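You operate a simulated robot arm through the tools that you are given. There is no shell and no other tool. Be economical: measure what you need, move in short steps, check, and stop when the job is done.

You are at the controls of a simulated robot arm. One attempt, no reset.

## Task
Measure brush G's bristle height and set the green slider to it.
Fine: use the step gauge, draw its stepped slider back, leave the brush in the gauge's nest.
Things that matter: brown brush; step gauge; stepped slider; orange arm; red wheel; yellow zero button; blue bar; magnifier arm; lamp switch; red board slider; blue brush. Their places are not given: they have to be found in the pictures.

It is judged by the outcome, as a careful person would: the job done as asked, and still so three seconds after it is handed in. It fails if anything else is knocked over, pushed out of place, dropped, spilled or broken.

## Robot
A 6-joint arm with a two-finger parallel gripper, fixed in place. Base frame: the origin is at the foot of the arm, x ahead of it, y to its left, z up; the work surface is at about z = 0. Units: mm, degrees, N and s.
With the tool pointing down near the work surface it reaches from about 140 to 580 mm from the base axis. Its first joint turns from -66.0 to 66.0 degrees. Payload 2.1 kg.
Tool frame: the origin (TCP) lies between the finger pads and is the grasp point; the fingertips stand 30 mm ahead of it; z points along the fingers, y is the line along which they close. Largest opening 94 mm; finger width 28, thickness 10; the body of the gripper, 50 by 96 mm, starts 55 mm behind the TCP.
Orientation is that of the tool frame in the base frame, as [roll, pitch, yaw] about the fixed x, y, z axes, in that order (R = Rz(yaw) Ry(pitch) Rx(roll)). With the fingers straight down and closing along the base's y, the tool's x points along the base's -x, its y along +y and its z along -z.

## Interface
- The arm moves only by the tool step_arm. Its argument "series" is a list that holds one entry, the list of rows, each a list of 7 numbers: the turn, a rotation vector about the base's x, y, z in units of 45 degrees (1.0 is 45 degrees), then the shift along the base's x, y, z in units of 100 mm (1.0 is 100 mm), then the finger opening in mm, from 0 to 94. In form: [[[wx, wy, wz, dx, dy, dz, gripper], ...]]. A call has 1 to 12 rows; each row is the pose to reach, as a shift and turn from the pose commanded when the call began. A call with a number of a shift or a turn outside -1 to 1 is refused whole. A row lasts 0.2 s, in which the tool goes at most 50 mm and 8.6 degrees; a call with a longer step from one row to the next is refused whole, and so is a gripper value outside its range. Where a pose cannot be reached the arm comes as near as it can. A force on the tool above 70 N (or 10 N above the force at the start of the call, whichever is more), or a blocked arm, ends the call early, and 0.2 s more pass. Each finger travels about 72 mm/s and halts on what it meets, pressing with about 24 N; the grip force reading is that of the motor and also rises with nothing between the fingers. The clock runs only during rows and for 0.2 s after the last one: add rows that repeat a pose to give the fingers time. It gives the time, the measured TCP pose, the force on the tool (base axes), the opening and the grip force at its end, in the units of the frame above (readings bear some noise).
- Cameras (640 x 400 px; columns grow to the right, rows downward): "scene" is fixed at [51.6, -365.8, 490.9]; the picture's right is [0.82, -0.57, 0.00], its down [-0.29, -0.42, -0.86] and it looks along [0.49, 0.70, -0.51] (base axes); focal length 302 px, centre (320, 200). "wrist" rides on the gripper at [-37, 0, -58] in the tool frame; the picture's right is [0.00, -1.00, 0.00], its down [0.97, 0.00, -0.24] and it looks along [0.24, 0.00, 0.97] (tool axes); focal length 218 px, centre (320, 200).
- capture(camera): a new picture of that camera. The clock stands still meanwhile.
- measure_at(camera, pixels): for up to 12 pixels [column, row] of the newest picture of that camera ("zoom" is the newest enlarged one), the place [x, y, z] in the base frame of the surface seen there, good to about 2 mm. The clock stands still meanwhile.
- zoom(camera, box): a new picture of the part [left, top, right, bottom] of that camera's present view, enlarged. The clock stands still meanwhile.
- hand_in(): hands the job in; it is judged then, once.

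Go step by step. Measure first, check grasps and placings, and put right what went wrong. The budget is 80 turns and 46 pictures, counting those below and the enlarged ones. Unless the task says otherwise, let go and move clear before handing in, and close with one line.

The tools are called as a command line: name --argument value ..., lists and objects as JSON in quotes. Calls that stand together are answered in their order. step_arm: Moves the arm, as the interface text tells. Its arguments: {"type":"object","properties":{"series":{"type":"array","items":{"type":"array","items":{"type":"array","items":{"type":"number"}}}}},"required":["series"]} The other tools are called the same way: capture (camera) takes a picture; measure_at (camera, pixels) gives the place of the surface under pixels of a picture; zoom (camera, box) takes an enlarged picture of a part of a camera's view; hand_in () hands the job in.

At the start:

```text
time_s: 0.0
eef_pos: [374.8, 4.9, 288.6]
tool_rot: [-180.0, 0.1, -179.8]
contact_force: [0.1, 0.4, 0.4]
finger_gap: 93.9
grasp_force: 0.0
```

scene: 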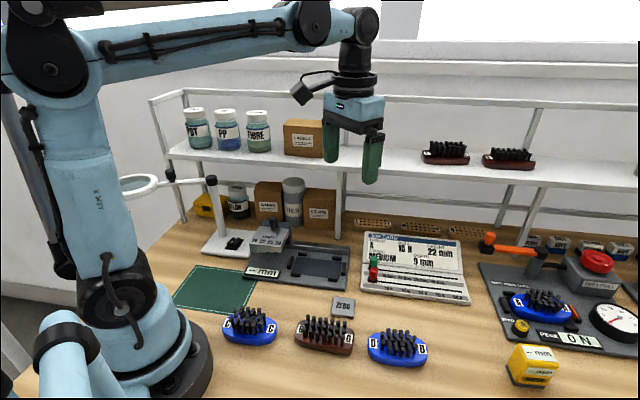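
wrist: 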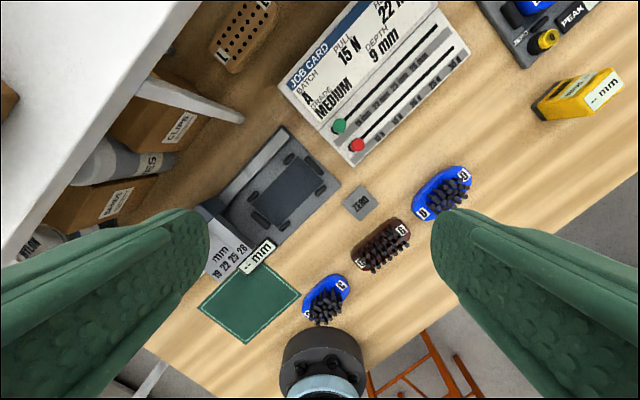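

The scene shows the step gauge around (290,260), the job board around (415,265), and three brushes in front. The brown one at (325,335) looks like G. I'll zoom in on these.

zoom --camera "scene" --box '[190, 200, 370, 312]'

zoom --camera "scene" --box '[340, 220, 490, 314]'

zoom --camera "scene" --box '[210, 285, 440, 395]'

zoom --camera "wrist" --box '[180, 110, 420, 340]'

```text
3.56 times, centred on (280, 256) of scene
```

zoom: 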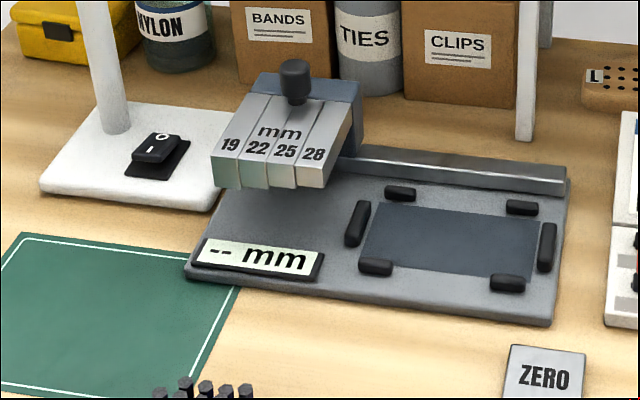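

```text
4.26 times, centred on (415, 267) of scene
```

zoom: 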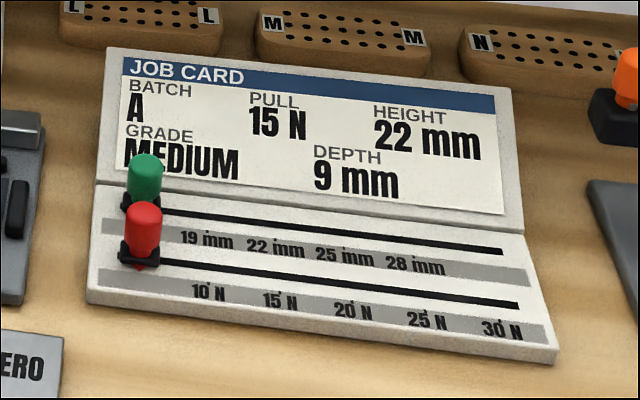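

```text
2.78 times, centred on (325, 340) of scene
```

zoom: 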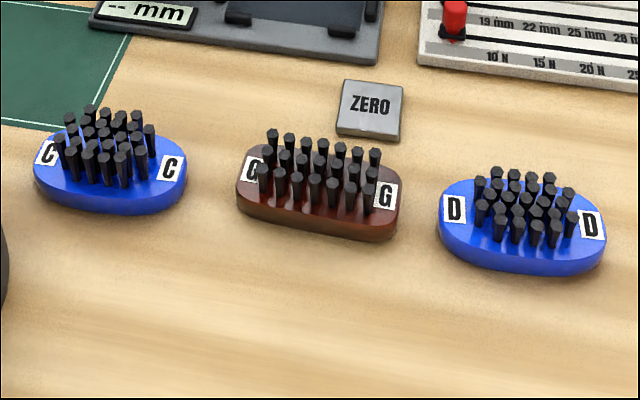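

```text
1.74 times, centred on (300, 225) of wrist
```

zoom: 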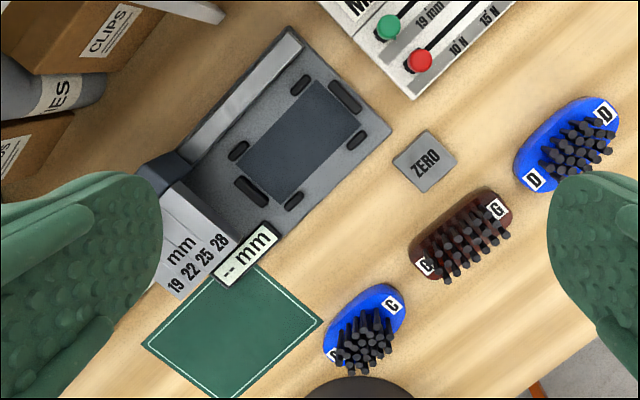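

Brown G stands bristles up, and the gauge nest at zoom (455,240) is empty with the stepped slider parked at its left end. I'll measure these places.

measure_at --camera "wrist" --pixels '[[362, 263], [402, 228], [408, 222], [355, 266], [372, 236], [392, 258], [287, 195], [262, 183], [304, 212], [315, 158], [248, 217], [357, 202]]'

zoom --camera "scene" --box '[220, 210, 360, 298]'

measure_at --camera "zoom" --pixels '[[249, 43], [249, 75], [200, 150], [310, 140], [295, 80], [400, 195], [610, 215], [260, 325], [590, 370], [420, 285], [570, 205], [180, 235]]'

```text
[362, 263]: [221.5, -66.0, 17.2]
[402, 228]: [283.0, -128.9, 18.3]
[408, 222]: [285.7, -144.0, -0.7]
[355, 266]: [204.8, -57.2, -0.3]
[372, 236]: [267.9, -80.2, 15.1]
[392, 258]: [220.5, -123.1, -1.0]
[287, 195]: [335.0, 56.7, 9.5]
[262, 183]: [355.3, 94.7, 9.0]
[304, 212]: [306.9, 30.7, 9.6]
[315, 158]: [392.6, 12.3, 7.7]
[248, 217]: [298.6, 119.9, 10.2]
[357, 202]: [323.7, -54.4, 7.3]
```

```text
4.55 times, centred on (290, 254) of scene
```

zoom: 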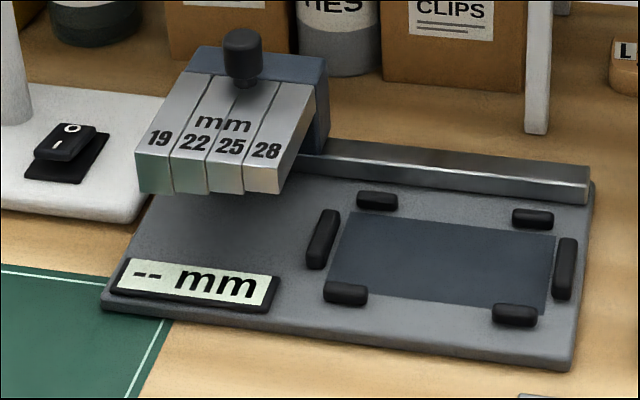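

```text
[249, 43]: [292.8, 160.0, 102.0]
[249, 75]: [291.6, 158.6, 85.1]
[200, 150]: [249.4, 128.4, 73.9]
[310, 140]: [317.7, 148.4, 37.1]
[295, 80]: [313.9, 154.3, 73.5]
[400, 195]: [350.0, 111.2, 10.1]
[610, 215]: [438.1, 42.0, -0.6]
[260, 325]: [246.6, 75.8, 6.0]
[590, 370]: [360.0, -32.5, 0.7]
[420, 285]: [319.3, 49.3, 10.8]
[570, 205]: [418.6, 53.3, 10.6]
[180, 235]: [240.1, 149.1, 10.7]
```

The gauge axis is rotated to roughly -43° in yaw. I'll measure the rail, the nest bumpers, the brush outline and the bristle tops more precisely.

measure_at --camera "zoom" --pixels '[[340, 150], [580, 175], [378, 195], [532, 212], [323, 235], [566, 265], [346, 288], [515, 310], [350, 215], [553, 238], [330, 280], [545, 310]]'

zoom --camera "scene" --box '[285, 305, 365, 360]'

measure_at --camera "zoom" --pixels '[[90, 130], [530, 260], [100, 190], [200, 110], [400, 340], [530, 335], [170, 165], [500, 230], [130, 280], [560, 200], [180, 130], [410, 230]]'

```text
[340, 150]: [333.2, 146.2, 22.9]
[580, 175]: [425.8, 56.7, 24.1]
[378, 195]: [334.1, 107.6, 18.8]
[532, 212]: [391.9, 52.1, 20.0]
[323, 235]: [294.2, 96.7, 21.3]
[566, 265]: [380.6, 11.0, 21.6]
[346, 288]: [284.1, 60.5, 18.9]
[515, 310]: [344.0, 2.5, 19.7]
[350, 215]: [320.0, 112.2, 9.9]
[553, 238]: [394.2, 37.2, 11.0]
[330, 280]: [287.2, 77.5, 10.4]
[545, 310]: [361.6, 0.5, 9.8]
```

```text
7.27 times, centred on (325, 332) of scene
```

zoom: 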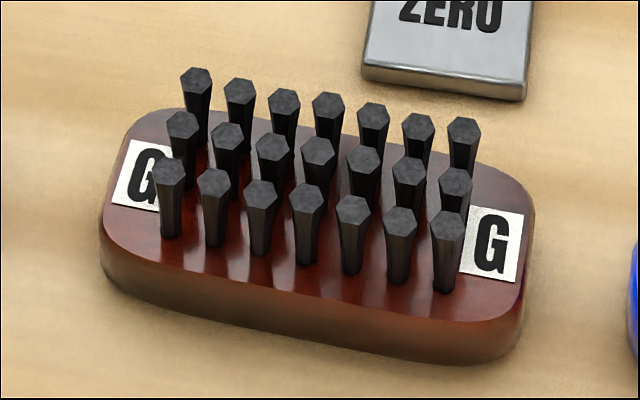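

```text
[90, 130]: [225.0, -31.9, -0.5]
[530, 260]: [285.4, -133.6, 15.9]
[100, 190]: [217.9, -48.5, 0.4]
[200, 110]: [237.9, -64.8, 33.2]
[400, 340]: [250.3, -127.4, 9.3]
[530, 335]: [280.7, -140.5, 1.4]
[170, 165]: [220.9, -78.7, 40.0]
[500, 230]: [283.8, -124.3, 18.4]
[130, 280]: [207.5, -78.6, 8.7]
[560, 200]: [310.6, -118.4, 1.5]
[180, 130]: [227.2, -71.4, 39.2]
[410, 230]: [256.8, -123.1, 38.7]
```

Brush G's labels put its centre near (252,-97) with its long axis at -45.7°, almost parallel to the nest (centre ~(338,55), -45°). I'll move above the brush, turning the tool by -45°, and measure the shelf's reach as well.

measure_at --camera "scene" --pixels '[[240, 170], [300, 172], [182, 160], [400, 185], [338, 200], [212, 185], [170, 175], [140, 185]]'

step_arm --series '[[[0, 0, -0.17, -0.2, -0.17, -0.15, 94], [0, 0, -0.34, -0.4, -0.34, -0.3, 90], [0, 0, -0.51, -0.6, -0.51, -0.45, 85], [0, 0, -0.68, -0.8, -0.68, -0.6, 80], [0, 0, -0.85, -1.0, -0.85, -0.75, 76], [0, 0, -1.0, -1.0, -1.0, -0.95, 76], [0, 0, -1.0, -1.0, -1.0, -1.0, 76], [0, 0, -1.0, -1.0, -1.0, -1.0, 76]]]'

capture --camera "wrist"

```text
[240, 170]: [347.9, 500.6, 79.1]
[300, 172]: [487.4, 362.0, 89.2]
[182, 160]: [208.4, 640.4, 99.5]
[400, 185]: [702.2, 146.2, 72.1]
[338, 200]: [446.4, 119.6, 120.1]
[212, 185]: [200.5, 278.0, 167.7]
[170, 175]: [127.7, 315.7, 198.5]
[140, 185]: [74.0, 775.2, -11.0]
```

```text
time_s: 1.8
eef_pos: [275.3, -95.5, 188.1]
tool_rot: [-180.0, 0.0, 135.0]
contact_force: [-0.2, -0.3, 0.6]
finger_gap: 76.1
grasp_force: 0.1
```

```text
37 pictures are left
```

wrist: 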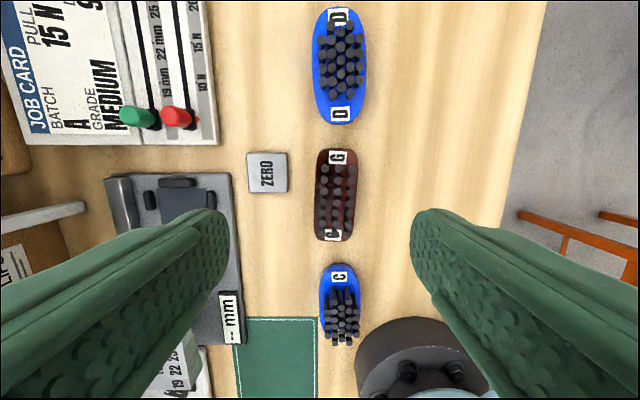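

The wrist picture shows the brush upright in the image at (336,195), so it is aligned with the tool. I'll measure its outline and the shelf edge.

measure_at --camera "wrist" --pixels '[[338, 157], [333, 235], [318, 160], [316, 228], [356, 160], [352, 230], [324, 171], [348, 171], [322, 222], [345, 222], [337, 151], [333, 240]]'

measure_at --camera "scene" --pixels '[[240, 163], [300, 165], [270, 160], [180, 152], [400, 172], [320, 168], [270, 164]]'

```text
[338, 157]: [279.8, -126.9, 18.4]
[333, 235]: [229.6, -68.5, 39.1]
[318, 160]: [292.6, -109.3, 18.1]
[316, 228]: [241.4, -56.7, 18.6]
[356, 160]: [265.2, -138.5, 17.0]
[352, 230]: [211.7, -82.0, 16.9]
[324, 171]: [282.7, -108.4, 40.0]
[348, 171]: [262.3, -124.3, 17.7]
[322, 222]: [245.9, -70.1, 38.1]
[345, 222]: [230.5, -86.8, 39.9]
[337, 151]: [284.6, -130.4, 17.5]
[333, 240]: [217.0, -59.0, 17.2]
```

```text
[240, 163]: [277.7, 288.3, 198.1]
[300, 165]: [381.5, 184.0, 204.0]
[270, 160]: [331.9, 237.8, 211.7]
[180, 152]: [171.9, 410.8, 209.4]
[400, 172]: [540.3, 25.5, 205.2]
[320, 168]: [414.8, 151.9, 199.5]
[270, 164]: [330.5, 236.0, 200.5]
```

The brush centre is (251,-95), 40 mm wide, 18 mm high, with bristle tops at z≈39–40. I'll descend over it with 70 mm opening.

step_arm --series '[[[0, 0, 0, -0.12, 0, -0.3, 70], [0, 0, 0, -0.235, 0, -0.6, 70], [0, 0, 0, -0.235, 0, -0.9, 70], [0, 0, 0, -0.235, 0, -0.9, 70]]]'

step_arm --series '[[[0, 0, 0, 0, 0, -0.2, 70], [0, 0, 0, 0, 0, -0.4, 70], [0, 0, 0, 0, 0, -0.55, 70], [0, 0, 0, 0, 0, -0.645, 70], [0, 0, 0, 0, 0, -0.645, 70]]]'

capture --camera "scene"

```text
time_s: 2.8
eef_pos: [251.4, -93.6, 97.1]
tool_rot: [180.0, 0.1, 135.0]
contact_force: [0.5, -0.1, 1.0]
finger_gap: 70.3
grasp_force: 0.0
```

```text
time_s: 4.0
eef_pos: [252.7, -94.5, 33.8]
tool_rot: [-180.0, 0.0, 135.1]
contact_force: [0.4, 0.2, 0.0]
finger_gap: 70.2
grasp_force: 0.0
```

```text
36 pictures are left
```

scene: 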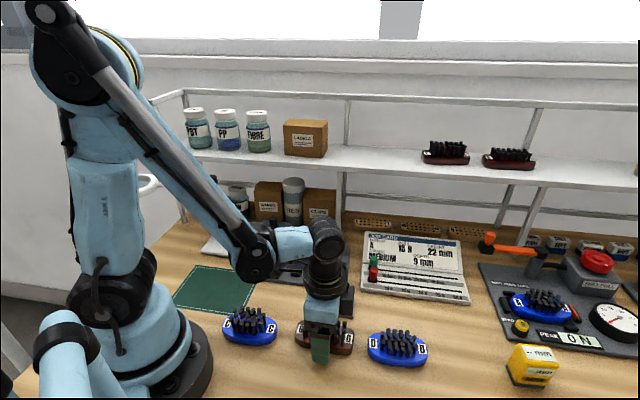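

The fingers are down around the brush and clear of its neighbours. I'll close on it and lift slightly to check the grip.

step_arm --series '[[[0, 0, 0, 0, 0, 0, 50], [0, 0, 0, 0, 0, 0, 36], [0, 0, 0, 0, 0, 0, 36], [0, 0, 0, 0, 0, 0, 34], [0, 0, 0, 0, 0, 0.1, 34], [0, 0, 0, 0, 0, 0.3, 34], [0, 0, 0, 0, 0, 0.6, 34], [0, 0, 0, 0, 0, 0.6, 34]]]'

capture --camera "wrist"

```text
time_s: 5.8
eef_pos: [250.0, -93.3, 94.9]
tool_rot: [-180.0, 0.0, 135.1]
contact_force: [0.1, -0.6, 0.0]
finger_gap: 45.4
grasp_force: 24.1
```

```text
35 pictures are left
```

wrist: 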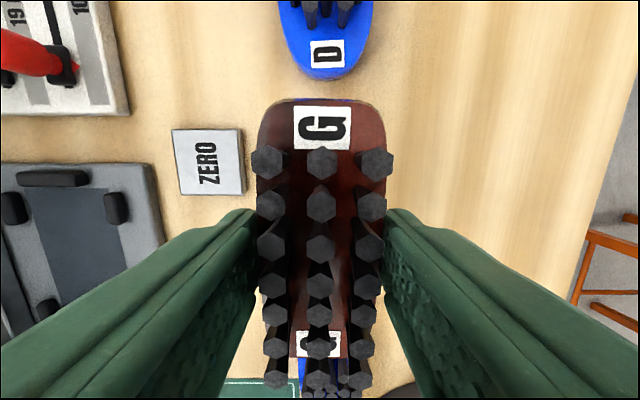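

The brush is held at a 45 mm gap. I'll measure its offset from the TCP.

measure_at --camera "wrist" --pixels '[[322, 104], [322, 145], [318, 340], [319, 355], [267, 160], [371, 160], [275, 378], [360, 378], [321, 162], [320, 250]]'

```text
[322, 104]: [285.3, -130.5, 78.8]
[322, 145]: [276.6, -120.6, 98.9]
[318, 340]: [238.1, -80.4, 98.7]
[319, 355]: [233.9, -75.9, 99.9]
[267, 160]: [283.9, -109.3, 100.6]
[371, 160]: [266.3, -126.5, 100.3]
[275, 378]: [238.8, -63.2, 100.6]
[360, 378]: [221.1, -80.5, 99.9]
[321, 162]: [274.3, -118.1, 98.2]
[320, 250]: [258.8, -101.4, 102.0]
```

The bristle block is centred on the TCP within about 1 mm. I'll carry the brush to above the nest at (340,56).

step_arm --series '[[[0, 0, 0, 0.15, 0.25, 0.1, 34], [0, 0, 0, 0.3, 0.5, 0.1, 34], [0, 0, 0, 0.45, 0.75, 0.1, 34], [0, 0, 0, 0.55, 0.95, 0.1, 34]]]'

step_arm --series '[[[0, 0, 0, 0.15, 0.25, 0, 34], [0, 0, 0, 0.25, 0.45, 0, 34], [0, 0, 0, 0.33, 0.56, -0.1, 34], [0, 0, 0, 0.33, 0.56, -0.2, 34], [0, 0, 0, 0.33, 0.56, -0.2, 34]]]'

capture --camera "wrist"

zoom --camera "scene" --box '[200, 180, 400, 305]'

```text
time_s: 6.8
eef_pos: [307.1, 1.6, 104.9]
tool_rot: [180.0, 0.0, 134.9]
contact_force: [0.0, -0.5, -0.9]
finger_gap: 45.2
grasp_force: 23.8
```

```text
time_s: 8.0
eef_pos: [339.9, 57.5, 84.7]
tool_rot: [180.0, -0.1, 135.1]
contact_force: [0.3, -0.7, -1.3]
finger_gap: 44.9
grasp_force: 24.3
```

```text
34 pictures are left
```

wrist: 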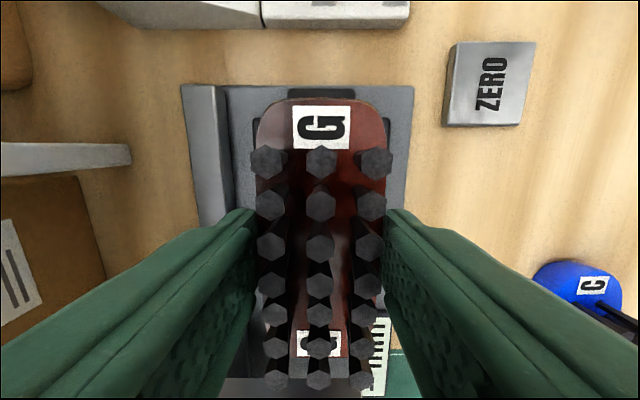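

```text
3.20 times, centred on (300, 242) of scene
```

zoom: 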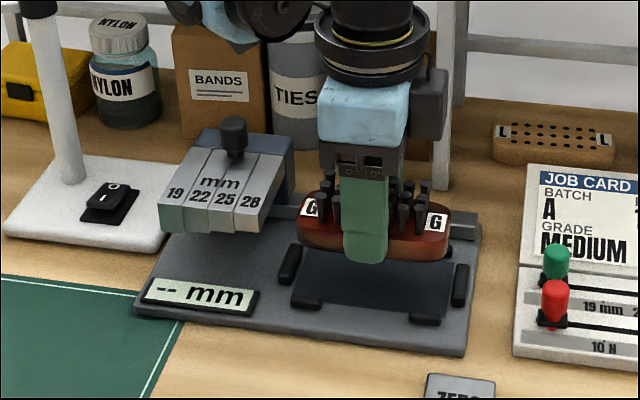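

The brush hangs aligned above the nest with its bottom at about z 50. I'll lower it to the floor at z≈10.

step_arm --series '[[[0, 0, 0, 0, 0, -0.15, 34], [0, 0, 0, 0, 0, -0.28, 34], [0, 0, 0, 0, 0, -0.35, 34], [0, 0, 0, 0, 0, -0.38, 34], [0, 0, 0, 0, 0, -0.39, 34]]]'

zoom --camera "scene" --box '[240, 200, 380, 288]'

capture --camera "wrist"

```text
time_s: 9.2
eef_pos: [339.5, 56.8, 44.7]
tool_rot: [-180.0, 0.0, 135.1]
contact_force: [-0.8, 0.0, 0.6]
finger_gap: 45.0
grasp_force: 23.5
```

```text
4.55 times, centred on (310, 244) of scene
```

zoom: 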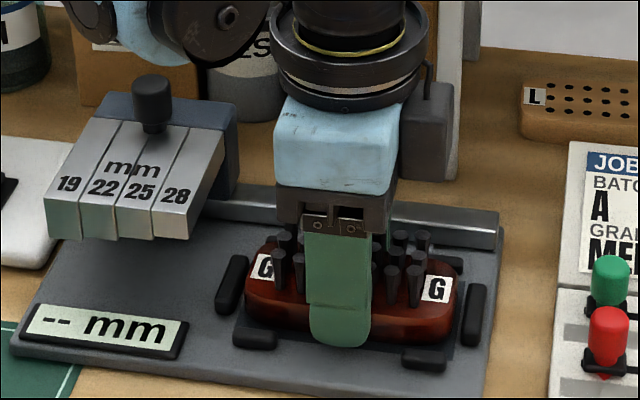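

```text
31 pictures are left
```

wrist: 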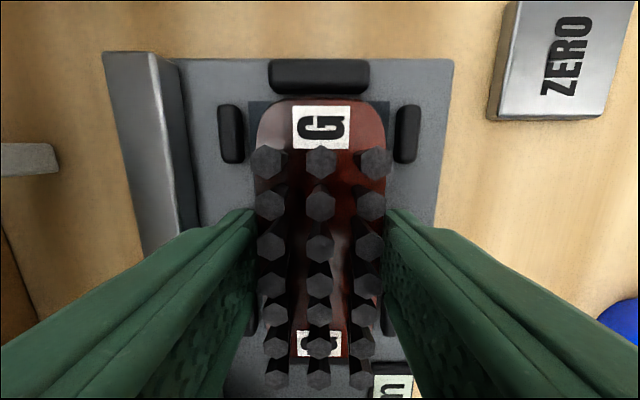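

The brush sits centred between the bumpers, just above or on the floor. I'll ease down 1.5 mm, release to 60 mm, and rise.

step_arm --series '[[[0, 0, 0, 0, 0, -0.008, 34], [0, 0, 0, 0, 0, -0.015, 34], [0, 0, 0, 0, 0, -0.015, 34]]]'

step_arm --series '[[[0, 0, 0, 0, 0, 0, 52], [0, 0, 0, 0, 0, 0, 60], [0, 0, 0, 0, 0, 0, 62], [0, 0, 0, 0, 0, 0.2, 62], [0, 0, 0, 0, 0, 0.5, 62], [0, 0, 0, 0, 0, 0.9, 62], [0, 0, 0, 0, 0, 1.0, 62]]]'

zoom --camera "scene" --box '[220, 200, 380, 300]'

measure_at --camera "zoom" --pixels '[[150, 55], [150, 75], [150, 100], [210, 100], [100, 100], [60, 180], [175, 190], [125, 150], [410, 235], [220, 225], [245, 150], [155, 245]]'

```text
time_s: 10.0
eef_pos: [338.2, 56.2, 42.7]
tool_rot: [179.9, 0.0, 135.1]
contact_force: [-0.3, 1.5, 19.4]
finger_gap: 45.1
grasp_force: 24.4
```

```text
time_s: 11.6
eef_pos: [338.0, 57.0, 143.5]
tool_rot: [179.9, 0.1, 135.1]
contact_force: [-0.1, 0.3, 0.8]
finger_gap: 61.9
grasp_force: 0.1
```

```text
4.00 times, centred on (300, 250) of scene
```

zoom: 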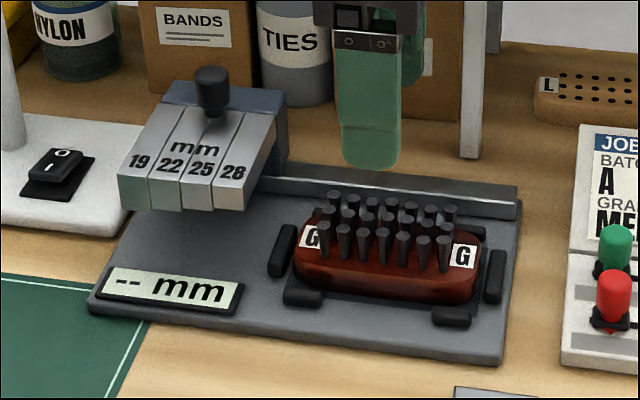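

```text
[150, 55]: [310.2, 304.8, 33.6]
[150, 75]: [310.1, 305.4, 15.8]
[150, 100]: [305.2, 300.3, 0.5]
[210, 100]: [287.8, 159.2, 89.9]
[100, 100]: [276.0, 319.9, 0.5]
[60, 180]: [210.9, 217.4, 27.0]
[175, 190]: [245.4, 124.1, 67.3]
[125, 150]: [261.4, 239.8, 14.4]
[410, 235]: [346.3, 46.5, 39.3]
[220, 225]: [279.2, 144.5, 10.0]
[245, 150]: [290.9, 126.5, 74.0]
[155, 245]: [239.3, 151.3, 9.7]
```

The brush is seated in the nest and the gripper has risen clear. I'll measure the knob and slider geometry precisely.

measure_at --camera "zoom" --pixels '[[211, 71], [196, 72], [226, 72], [211, 105], [196, 108], [227, 108], [200, 130], [265, 120], [240, 195], [130, 195], [350, 195], [440, 240]]'

capture --camera "wrist"

```text
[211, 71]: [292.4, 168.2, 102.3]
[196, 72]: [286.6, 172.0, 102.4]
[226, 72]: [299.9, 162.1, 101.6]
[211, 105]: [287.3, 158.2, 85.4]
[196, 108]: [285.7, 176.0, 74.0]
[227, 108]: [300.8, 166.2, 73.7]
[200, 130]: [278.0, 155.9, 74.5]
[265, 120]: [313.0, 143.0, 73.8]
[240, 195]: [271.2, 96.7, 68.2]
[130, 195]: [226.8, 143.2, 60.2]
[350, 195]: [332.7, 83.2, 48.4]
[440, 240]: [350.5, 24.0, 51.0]
```

```text
29 pictures are left
```

wrist: 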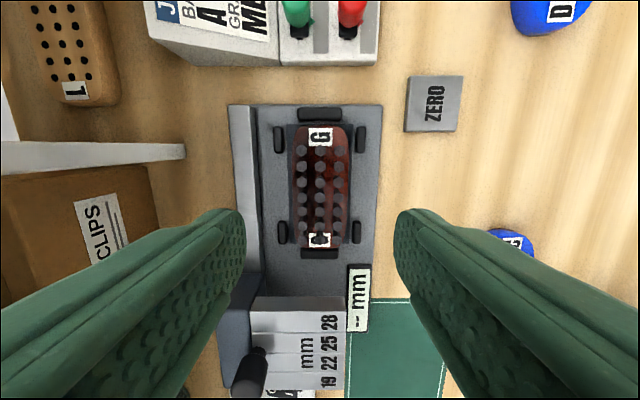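

The knob centre is (293,167), z 77–102, on a slider whose top is at z 74. Before moving there I'll check where the magnifier lens hangs.

capture --camera "scene"

measure_at --camera "scene" --pixels '[[170, 175], [190, 181], [212, 182], [157, 182], [152, 189], [155, 178]]'

```text
28 pictures are left
```

scene: 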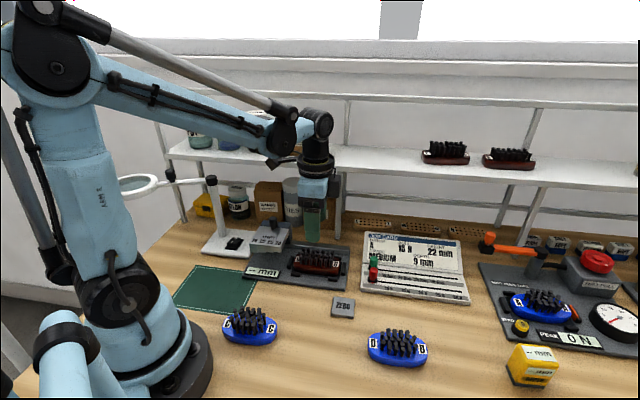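

```text
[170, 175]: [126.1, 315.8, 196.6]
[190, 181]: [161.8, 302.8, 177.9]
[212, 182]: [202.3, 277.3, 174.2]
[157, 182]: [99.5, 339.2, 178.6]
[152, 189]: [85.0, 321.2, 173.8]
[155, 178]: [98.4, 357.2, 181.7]
```

The lens and lamp are far from the path. I'll move above the knob at (293,167), with the fingers flanking it across the rail.

step_arm --series '[[[0, 0, 0, -0.15, 0.3, 0.1, 60], [0, 0, 0, -0.3, 0.6, 0.1, 50], [0, 0, 0, -0.42, 0.9, 0.1, 46], [0, 0, 0, -0.46, 1.0, 0.1, 46]]]'

step_arm --series '[[[0, 0, 0, 0, 0.11, 0, 46], [0, 0, 0, 0, 0.11, 0, 46]]]'

capture --camera "wrist"

zoom --camera "scene" --box '[180, 150, 340, 250]'

```text
time_s: 12.6
eef_pos: [294.2, 155.3, 152.5]
tool_rot: [180.0, 0.0, 135.0]
contact_force: [0.1, -0.7, -0.4]
finger_gap: 46.0
grasp_force: 0.2
```

```text
time_s: 13.2
eef_pos: [294.3, 167.2, 153.1]
tool_rot: [-179.9, -0.1, 135.0]
contact_force: [-0.7, -0.3, -0.2]
finger_gap: 45.9
grasp_force: 0.0
```

```text
27 pictures are left
```

wrist: 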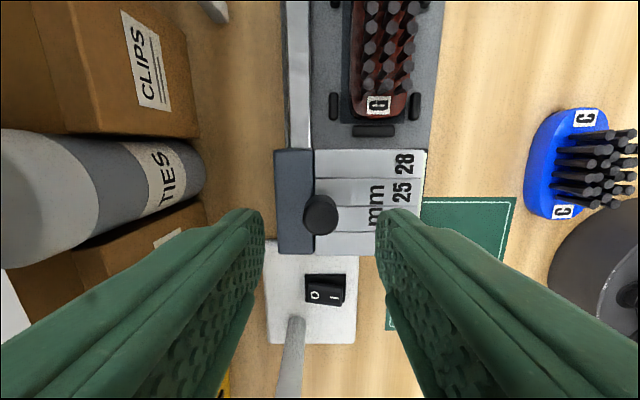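

```text
4.00 times, centred on (260, 200) of scene
```

zoom: 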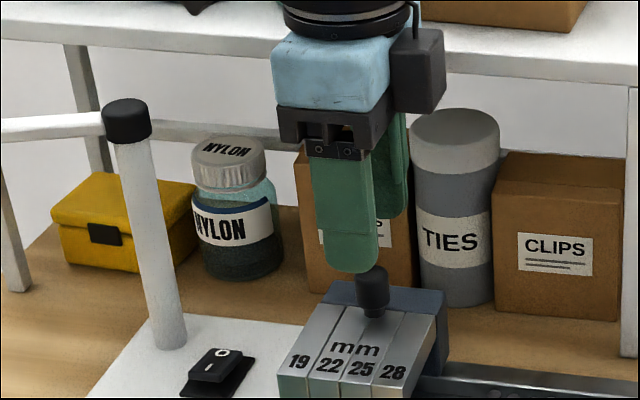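

The knob is centred between the fingers at wrist (320,212). I'll descend to TCP z≈110.

step_arm --series '[[[0, 0, 0, 0, 0, -0.2, 46], [0, 0, 0, 0, 0, -0.36, 46], [0, 0, 0, 0, 0, -0.43, 46], [0, 0, 0, 0, 0, -0.43, 46]]]'

step_arm --series '[[[0, 0, 0, 0, 0, 0, 30], [0, 0, 0, 0, 0, 0, 16], [0, 0, 0, 0, 0, 0, 10], [0, 0, 0, 0, 0, 0, 10]]]'

zoom --camera "scene" --box '[200, 180, 360, 280]'

```text
time_s: 14.2
eef_pos: [293.2, 166.0, 110.8]
tool_rot: [-180.0, 0.0, 135.0]
contact_force: [0.3, 0.2, 0.3]
finger_gap: 46.0
grasp_force: 0.0
```

```text
time_s: 15.2
eef_pos: [293.2, 166.7, 111.2]
tool_rot: [179.9, 0.0, 135.1]
contact_force: [7.0, 5.4, -8.3]
finger_gap: 19.2
grasp_force: 45.1
```

```text
4.00 times, centred on (280, 230) of scene
```

zoom: 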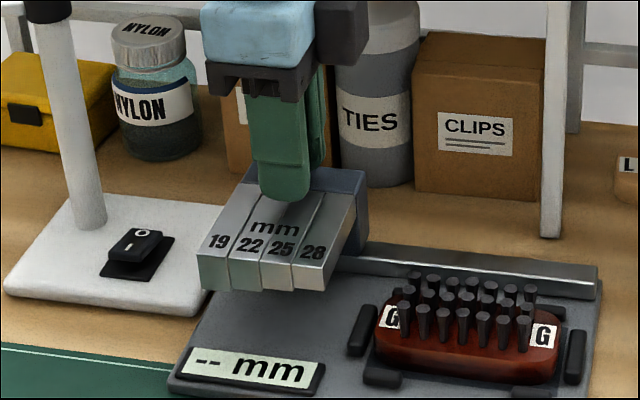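

The knob is gripped (19 mm) with a small side force. I'll ease the slider along the rail (about -44°) by 40 mm in small steps, watching the force.

step_arm --series '[[[0, 0, 0, 0.043, -0.028, 0, 10], [0, 0, 0, 0.079, -0.063, 0, 10], [0, 0, 0, 0.115, -0.098, 0, 10], [0, 0, 0, 0.15, -0.132, 0, 10], [0, 0, 0, 0.186, -0.167, 0, 10], [0, 0, 0, 0.222, -0.202, 0, 10], [0, 0, 0, 0.258, -0.237, 0, 10], [0, 0, 0, 0.294, -0.272, 0, 10]]]'

zoom --camera "scene" --box '[200, 180, 360, 280]'

```text
time_s: 17.0
eef_pos: [320.9, 140.4, 110.0]
tool_rot: [-179.8, 0.0, 135.0]
contact_force: [-15.1, -15.1, 43.2]
finger_gap: 19.0
grasp_force: 44.5
```

```text
4.00 times, centred on (280, 230) of scene
```

zoom: 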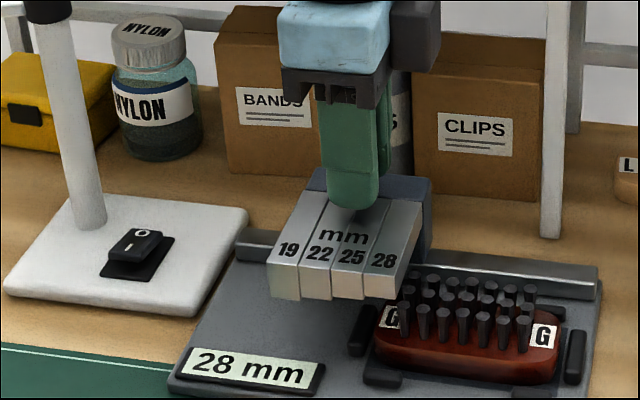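

The display now reads 28 mm with the 28 step near the brush, and the forces (n -21, z +43) show a slight misalignment. I'll correct by about 1 mm in both and see.

step_arm --series '[[[0, 0, 0, -0.004, -0.004, 0.005, 10], [0, 0, 0, -0.007, -0.007, 0.01, 10], [0, 0, 0, -0.007, -0.007, 0.01, 10]]]'

```text
time_s: 17.8
eef_pos: [320.9, 139.3, 110.5]
tool_rot: [-180.0, -0.1, 135.1]
contact_force: [-10.0, -10.5, -20.3]
finger_gap: 18.9
grasp_force: 44.6
```

The z force reversed, so I'll lower 0.3 mm and shift n another -1 mm, then advance 12 mm.

step_arm --series '[[[0, 0, 0, -0.007, -0.007, -0.003, 10], [0, 0, 0, 0.021, -0.035, -0.003, 10], [0, 0, 0, 0.049, -0.063, -0.003, 10], [0, 0, 0, 0.078, -0.092, -0.003, 10], [0, 0, 0, 0.078, -0.092, -0.003, 10]]]'

zoom --camera "scene" --box '[220, 190, 360, 278]'

```text
time_s: 19.0
eef_pos: [329.7, 128.8, 110.7]
tool_rot: [180.0, -0.1, 135.0]
contact_force: [0.2, 1.8, -43.2]
finger_gap: 19.1
grasp_force: 44.8
```

```text
4.55 times, centred on (290, 234) of scene
```

zoom: 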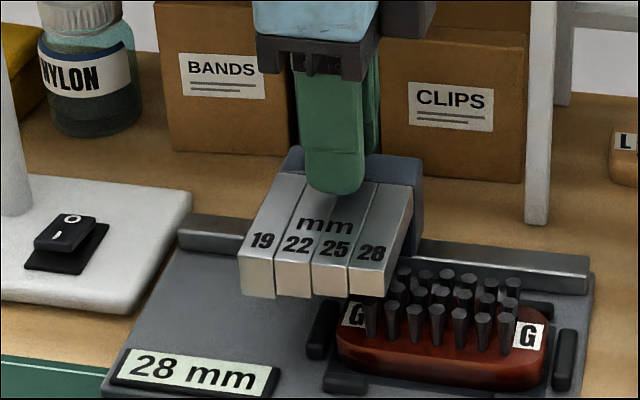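

The lateral force is now zero and 28 has passed over the first bristles. I'll lower 0.7 mm and advance 14 mm along -45°.

step_arm --series '[[[0, 0, 0, 0, 0, -0.006, 10], [0, 0, 0, 0.025, -0.025, -0.006, 10], [0, 0, 0, 0.05, -0.05, -0.006, 10], [0, 0, 0, 0.075, -0.075, -0.006, 10], [0, 0, 0, 0.1, -0.1, -0.006, 10], [0, 0, 0, 0.1, -0.1, -0.006, 10]]]'

zoom --camera "scene" --box '[220, 190, 360, 278]'

```text
time_s: 20.4
eef_pos: [338.6, 120.4, 109.1]
tool_rot: [179.8, 0.1, 135.2]
contact_force: [-2.4, -2.8, 43.6]
finger_gap: 19.0
grasp_force: 44.9
```

```text
4.55 times, centred on (290, 234) of scene
```

zoom: 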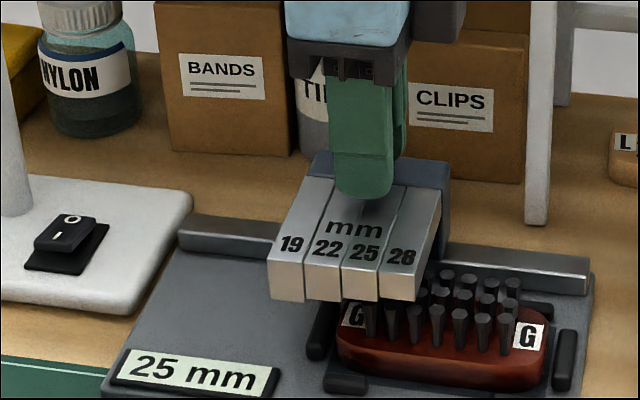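

Now it reads 25 mm. I'll continue with z +0.3 mm and another 14 mm, watching for a stop.

step_arm --series '[[[0, 0, 0, 0, 0, 0.003, 10], [0, 0, 0, 0.025, -0.025, 0.003, 10], [0, 0, 0, 0.05, -0.05, 0.003, 10], [0, 0, 0, 0.075, -0.075, 0.003, 10], [0, 0, 0, 0.1, -0.1, 0.003, 10], [0, 0, 0, 0.1, -0.1, 0.003, 10]]]'

zoom --camera "scene" --box '[220, 190, 360, 278]'

```text
time_s: 21.8
eef_pos: [349.0, 109.6, 111.0]
tool_rot: [179.9, 0.1, 135.1]
contact_force: [6.4, 5.1, -31.5]
finger_gap: 19.0
grasp_force: 44.4
```

```text
4.55 times, centred on (290, 234) of scene
```

zoom: 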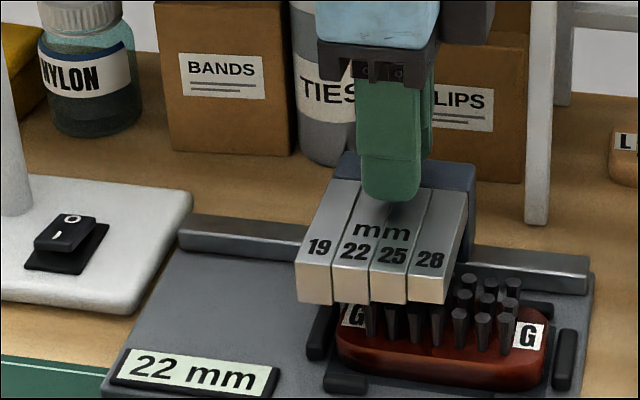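

It reads 22 mm with no axial resistance yet. I'll continue gently to see whether the 19 step is blocked.

step_arm --series '[[[0, 0, 0, 0.004, 0.004, -0.004, 10], [0, 0, 0, 0.022, -0.014, -0.004, 10], [0, 0, 0, 0.04, -0.032, -0.004, 10], [0, 0, 0, 0.054, -0.046, -0.004, 10], [0, 0, 0, 0.064, -0.056, -0.004, 10], [0, 0, 0, 0.064, -0.056, -0.004, 10]]]'

zoom --camera "scene" --box '[220, 190, 360, 278]'

```text
time_s: 23.2
eef_pos: [355.8, 104.3, 111.0]
tool_rot: [-180.0, 0.0, 135.0]
contact_force: [1.3, 2.3, -3.6]
finger_gap: 19.3
grasp_force: 44.9
```

```text
4.55 times, centred on (290, 234) of scene
```

zoom: 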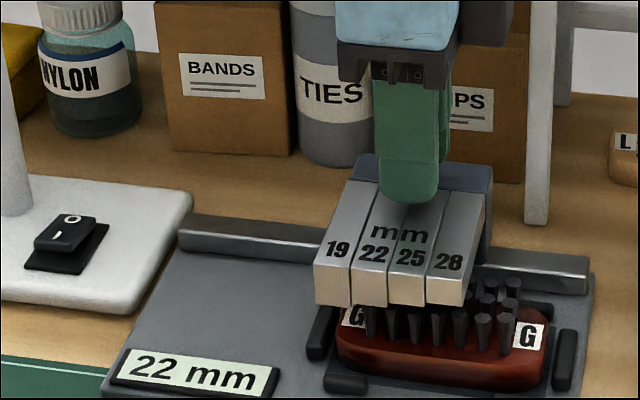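

It still reads 22 and the 19 step is about to reach the first bristle row. I'll advance another 5 mm slowly.

step_arm --series '[[[0, 0, 0, 0.008, -0.008, 0, 10], [0, 0, 0, 0.016, -0.016, 0, 10], [0, 0, 0, 0.024, -0.024, 0, 10], [0, 0, 0, 0.032, -0.032, 0, 10], [0, 0, 0, 0.036, -0.036, 0, 10]]]'

zoom --camera "scene" --box '[220, 190, 360, 278]'

```text
time_s: 24.4
eef_pos: [357.7, 103.2, 110.4]
tool_rot: [-179.8, -0.7, 135.2]
contact_force: [-32.3, 23.2, -16.8]
finger_gap: 19.2
grasp_force: 45.3
```

```text
4.55 times, centred on (290, 234) of scene
```

zoom: 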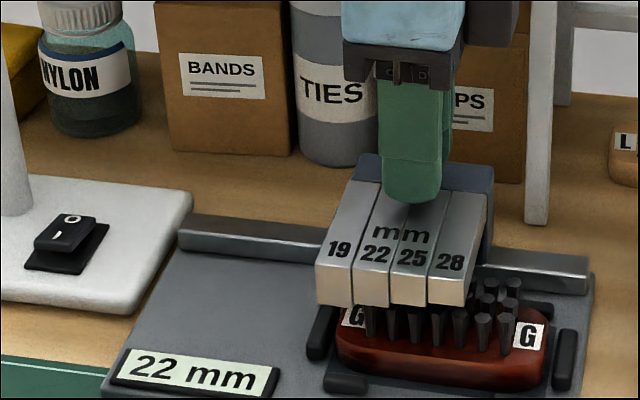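

The slider is blocked (about 39 N axial) at the 19 step and the display holds 22 mm, so brush G measures 22 mm. Now I'll draw the slider back along the rail.

step_arm --series '[[[0, 0, 0, -0.036, 0.036, 0, 10], [0, 0, 0, -0.065, 0.065, 0, 10], [0, 0, 0, -0.095, 0.095, 0, 10], [0, 0, 0, -0.125, 0.125, 0, 10], [0, 0, 0, -0.155, 0.155, 0, 10], [0, 0, 0, -0.185, 0.185, 0, 10], [0, 0, 0, -0.215, 0.215, 0, 10], [0, 0, 0, -0.245, 0.245, 0, 10], [0, 0, 0, -0.275, 0.275, 0, 10], [0, 0, 0, -0.305, 0.305, 0, 10], [0, 0, 0, -0.335, 0.335, 0, 10], [0, 0, 0, -0.335, 0.335, 0, 10]]]'

```text
time_s: 27.0
eef_pos: [325.4, 133.8, 111.1]
tool_rot: [-180.0, 0.0, 135.0]
contact_force: [-6.4, -7.5, 43.7]
finger_gap: 19.3
grasp_force: 45.2
```

It is sliding back freely with a slight z preload. I'll correct by 0.5 mm and finish the return.

step_arm --series '[[[0, 0, 0, -0.003, -0.003, 0.005, 10], [0, 0, 0, -0.035, 0.03, 0.005, 10], [0, 0, 0, -0.065, 0.06, 0.005, 10], [0, 0, 0, -0.095, 0.09, 0.005, 10], [0, 0, 0, -0.125, 0.12, 0.005, 10], [0, 0, 0, -0.155, 0.15, 0.005, 10], [0, 0, 0, -0.185, 0.18, 0.005, 10], [0, 0, 0, -0.215, 0.21, 0.005, 10], [0, 0, 0, -0.245, 0.24, 0.005, 10], [0, 0, 0, -0.275, 0.27, 0.005, 10], [0, 0, 0, -0.31, 0.31, 0.005, 10], [0, 0, 0, -0.33, 0.33, 0.005, 10]]]'

zoom --camera "scene" --box '[200, 180, 360, 280]'

```text
time_s: 29.6
eef_pos: [293.6, 167.2, 110.0]
tool_rot: [-179.7, 0.1, 135.0]
contact_force: [-3.9, -21.6, 12.7]
finger_gap: 19.0
grasp_force: 45.1
```

```text
4.00 times, centred on (280, 230) of scene
```

zoom: 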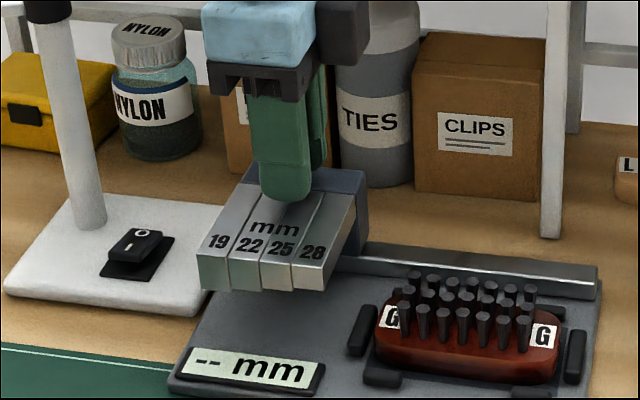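

The slider is back at its start and the display is blank again. I'll release the knob, rise, and look at the board.

step_arm --series '[[[0, 0, 0, 0, 0, 0, 24], [0, 0, 0, 0, 0, 0, 36], [0, 0, 0, 0, 0, 0, 44], [0, 0, 0, 0, 0, 0, 46], [0, 0, 0, 0, 0, 0.2, 46], [0, 0, 0, 0, 0, 0.5, 46], [0, 0, 0, 0.2, -0.2, 0.7, 46], [0, 0, 0, 0.5, -0.5, 0.7, 46], [0, 0, 0, 0.8, -0.8, 0.7, 46], [0, 0, 0, 1.0, -1.0, 0.7, 46]]]'

capture --camera "wrist"

zoom --camera "scene" --box '[352, 245, 472, 310]'

measure_at --camera "zoom" --pixels '[[111, 65], [111, 95], [135, 105], [560, 195], [135, 145], [225, 145], [325, 165], [430, 180], [525, 200], [108, 130], [108, 165], [105, 190]]'

```text
time_s: 31.8
eef_pos: [393.0, 68.0, 181.7]
tool_rot: [180.0, -0.1, 135.0]
contact_force: [-0.1, -0.1, 0.2]
finger_gap: 46.1
grasp_force: 0.0
```

```text
17 pictures are left
```

wrist: 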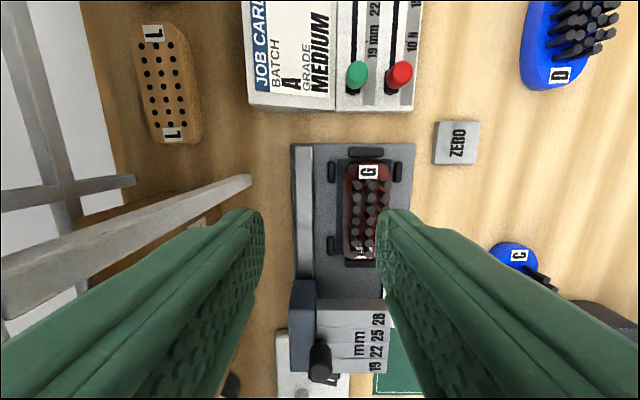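

```text
5.33 times, centred on (412, 278) of scene
```

zoom: 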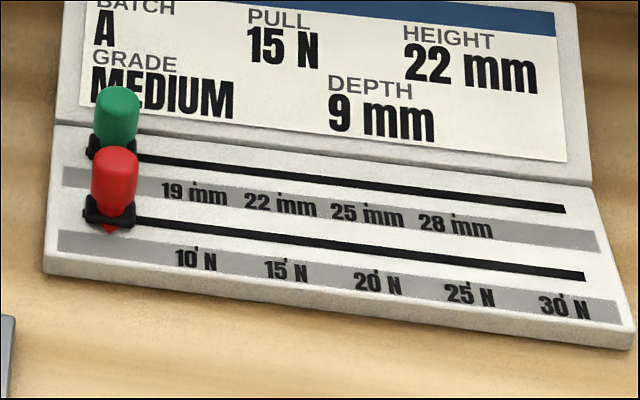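

```text
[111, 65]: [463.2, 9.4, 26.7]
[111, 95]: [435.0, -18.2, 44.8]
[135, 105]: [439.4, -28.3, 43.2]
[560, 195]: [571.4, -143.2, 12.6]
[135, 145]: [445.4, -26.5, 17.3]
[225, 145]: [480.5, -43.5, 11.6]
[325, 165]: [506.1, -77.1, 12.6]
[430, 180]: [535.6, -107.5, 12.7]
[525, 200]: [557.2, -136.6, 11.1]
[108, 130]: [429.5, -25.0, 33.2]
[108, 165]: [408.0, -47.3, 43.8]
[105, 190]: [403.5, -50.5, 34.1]
```

I see small ticks above the labels. I'll zoom in closer on the 22 mm tick and the slot, from both cameras.

zoom --camera "scene" --box '[364, 255, 444, 305]'

measure_at --camera "zoom" --pixels '[[120, 155], [155, 170], [190, 175], [320, 200], [480, 230], [216, 192], [338, 215], [467, 235], [300, 240], [270, 170], [590, 245], [75, 55]]'

```text
8.00 times, centred on (404, 280) of scene
```

zoom: 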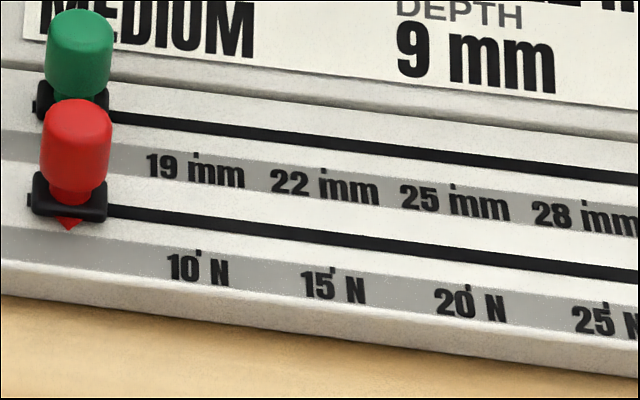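

```text
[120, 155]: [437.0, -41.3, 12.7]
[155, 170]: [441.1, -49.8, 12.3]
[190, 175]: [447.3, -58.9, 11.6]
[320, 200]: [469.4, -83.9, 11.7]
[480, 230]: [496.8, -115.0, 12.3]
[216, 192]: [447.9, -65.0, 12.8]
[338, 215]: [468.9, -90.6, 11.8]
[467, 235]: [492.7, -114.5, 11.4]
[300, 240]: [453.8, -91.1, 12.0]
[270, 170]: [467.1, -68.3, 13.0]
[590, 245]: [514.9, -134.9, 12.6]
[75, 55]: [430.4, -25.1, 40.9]
```

The ticks sit at zoom (196,155) for 19 and (323,172) for 22, and each slider has a pointer. I'll measure these, the slot, and the knob tops.

measure_at --camera "zoom" --pixels '[[196, 156], [323, 172], [453, 187], [583, 204], [150, 119], [350, 145], [600, 176], [80, 18], [48, 25], [112, 25], [75, 107], [69, 224]]'

measure_at --camera "wrist" --pixels '[[357, 72], [357, 88], [356, 20], [400, 72], [390, 92], [347, 92], [370, 95], [369, 12]]'

```text
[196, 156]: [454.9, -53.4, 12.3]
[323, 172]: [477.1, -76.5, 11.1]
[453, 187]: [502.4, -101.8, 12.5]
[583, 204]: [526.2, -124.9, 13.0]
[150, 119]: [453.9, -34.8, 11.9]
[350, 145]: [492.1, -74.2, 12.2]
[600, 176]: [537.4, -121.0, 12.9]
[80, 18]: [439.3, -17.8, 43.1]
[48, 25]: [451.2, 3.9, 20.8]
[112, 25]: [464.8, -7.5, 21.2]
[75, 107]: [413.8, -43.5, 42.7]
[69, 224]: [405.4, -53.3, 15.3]
```

```text
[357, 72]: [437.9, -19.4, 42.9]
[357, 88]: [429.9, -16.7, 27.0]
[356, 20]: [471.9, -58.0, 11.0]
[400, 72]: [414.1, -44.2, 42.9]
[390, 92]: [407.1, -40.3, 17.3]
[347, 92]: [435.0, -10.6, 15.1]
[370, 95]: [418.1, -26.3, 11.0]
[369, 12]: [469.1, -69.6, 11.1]
```

The 22 mm tick is at about (478.2,-77.2) and the green knob at (438.4,-19), top z 43, so it needs a 69 mm shift along -45°. I'll turn the gripper +90° so the fingers straddle the knob along the slot, well clear of the red knob.

measure_at --camera "scene" --pixels '[[368, 231], [410, 236], [458, 243], [400, 234]]'

step_arm --series '[[[0, 0, 0.17, 0.08, -0.14, 0, 50], [0, 0, 0.34, 0.16, -0.28, 0, 54], [0, 0, 0.51, 0.24, -0.42, 0, 58], [0, 0, 0.68, 0.32, -0.57, 0, 60], [0, 0, 0.85, 0.4, -0.72, 0, 60], [0, 0, 1.0, 0.451, -0.861, 0, 60]]]'

step_arm --series '[[[0, 0, 0.17, 0, 0, 0, 60], [0, 0, 0.34, 0, 0, 0, 60], [0, 0, 0.51, 0, 0, 0, 60], [0, 0, 0.68, 0, 0, 0, 60], [0, 0, 0.85, 0, 0, 0, 60], [0, 0, 1.0, 0, 0, -0.2, 60], [0, 0, 1.0, 0, 0, -0.5, 60], [0, 0, 1.0, 0, 0, -0.6, 60]]]'

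capture --camera "wrist"

```text
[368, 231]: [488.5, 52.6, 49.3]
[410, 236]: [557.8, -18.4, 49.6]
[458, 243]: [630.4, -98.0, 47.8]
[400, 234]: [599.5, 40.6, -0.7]
```

```text
time_s: 33.2
eef_pos: [436.6, -18.1, 181.6]
tool_rot: [180.0, -0.1, -179.8]
contact_force: [0.0, 0.3, -0.8]
finger_gap: 60.1
grasp_force: 0.1
```

```text
time_s: 35.0
eef_pos: [437.7, -18.2, 120.5]
tool_rot: [179.9, 0.1, -134.9]
contact_force: [0.3, 0.2, -0.3]
finger_gap: 60.1
grasp_force: 0.1
```

```text
14 pictures are left
```

wrist: 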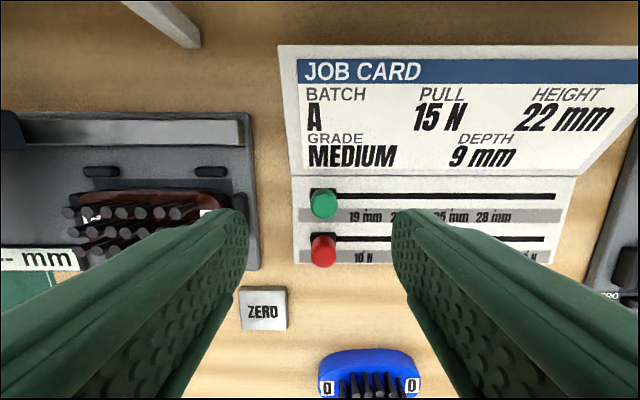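

The green knob is at wrist (324,203), almost on the tool axis. I'll measure it again from here.

measure_at --camera "wrist" --pixels '[[324, 203], [314, 203], [334, 203], [324, 195], [324, 212], [321, 251], [362, 210], [420, 210], [500, 197], [360, 194]]'

```text
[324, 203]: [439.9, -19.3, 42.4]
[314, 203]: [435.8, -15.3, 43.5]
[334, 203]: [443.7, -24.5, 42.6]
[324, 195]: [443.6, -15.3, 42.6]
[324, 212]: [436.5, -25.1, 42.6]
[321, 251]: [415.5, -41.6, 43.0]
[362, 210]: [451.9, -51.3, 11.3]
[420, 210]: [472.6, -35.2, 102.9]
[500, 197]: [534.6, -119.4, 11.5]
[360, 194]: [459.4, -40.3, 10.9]
```

The knob is centred at (440,-20). I'll descend to TCP z≈54 and close on it.

step_arm --series '[[[0, 0, 0, 0.012, -0.008, -0.3, 50], [0, 0, 0, 0.012, -0.008, -0.5, 44], [0, 0, 0, 0.012, -0.008, -0.67, 40], [0, 0, 0, 0.012, -0.008, -0.67, 40]]]'

zoom --camera "scene" --box '[330, 200, 490, 300]'

```text
time_s: 36.0
eef_pos: [438.5, -19.9, 51.7]
tool_rot: [-180.0, 0.0, -134.9]
contact_force: [-0.7, -0.2, 0.1]
finger_gap: 39.7
grasp_force: 0.0
```

```text
4.00 times, centred on (410, 250) of scene
```

zoom: 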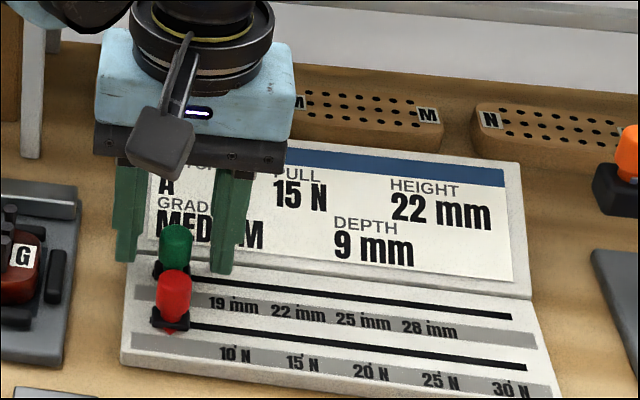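

The fingers straddle the green knob and the red one is clear. I'll close.

step_arm --series '[[[0, 0, 0, 0, 0, 0, 30], [0, 0, 0, 0, 0, 0, 20], [0, 0, 0, 0, 0, 0, 12], [0, 0, 0, 0, 0, 0, 12]]]'

```text
time_s: 37.0
eef_pos: [440.2, -19.8, 53.1]
tool_rot: [180.0, 0.0, -135.0]
contact_force: [4.2, -3.3, -2.7]
finger_gap: 16.7
grasp_force: 45.5
```

The knob is gripped (16.7 mm). I'll slide it 50 mm along the slot first.

step_arm --series '[[[0, 0, 0, 0.03, -0.03, 0, 12], [0, 0, 0, 0.07, -0.07, 0, 12], [0, 0, 0, 0.11, -0.11, 0, 12], [0, 0, 0, 0.15, -0.15, 0, 12], [0, 0, 0, 0.19, -0.19, 0, 12], [0, 0, 0, 0.23, -0.23, 0, 12], [0, 0, 0, 0.27, -0.27, 0, 12], [0, 0, 0, 0.31, -0.31, 0, 12], [0, 0, 0, 0.35, -0.35, 0, 12], [0, 0, 0, 0.35, -0.35, 0, 12]]]'

```text
time_s: 39.2
eef_pos: [473.3, -55.2, 53.5]
tool_rot: [180.0, 0.0, -135.0]
contact_force: [1.1, 1.0, -37.1]
finger_gap: 16.7
grasp_force: 44.8
```

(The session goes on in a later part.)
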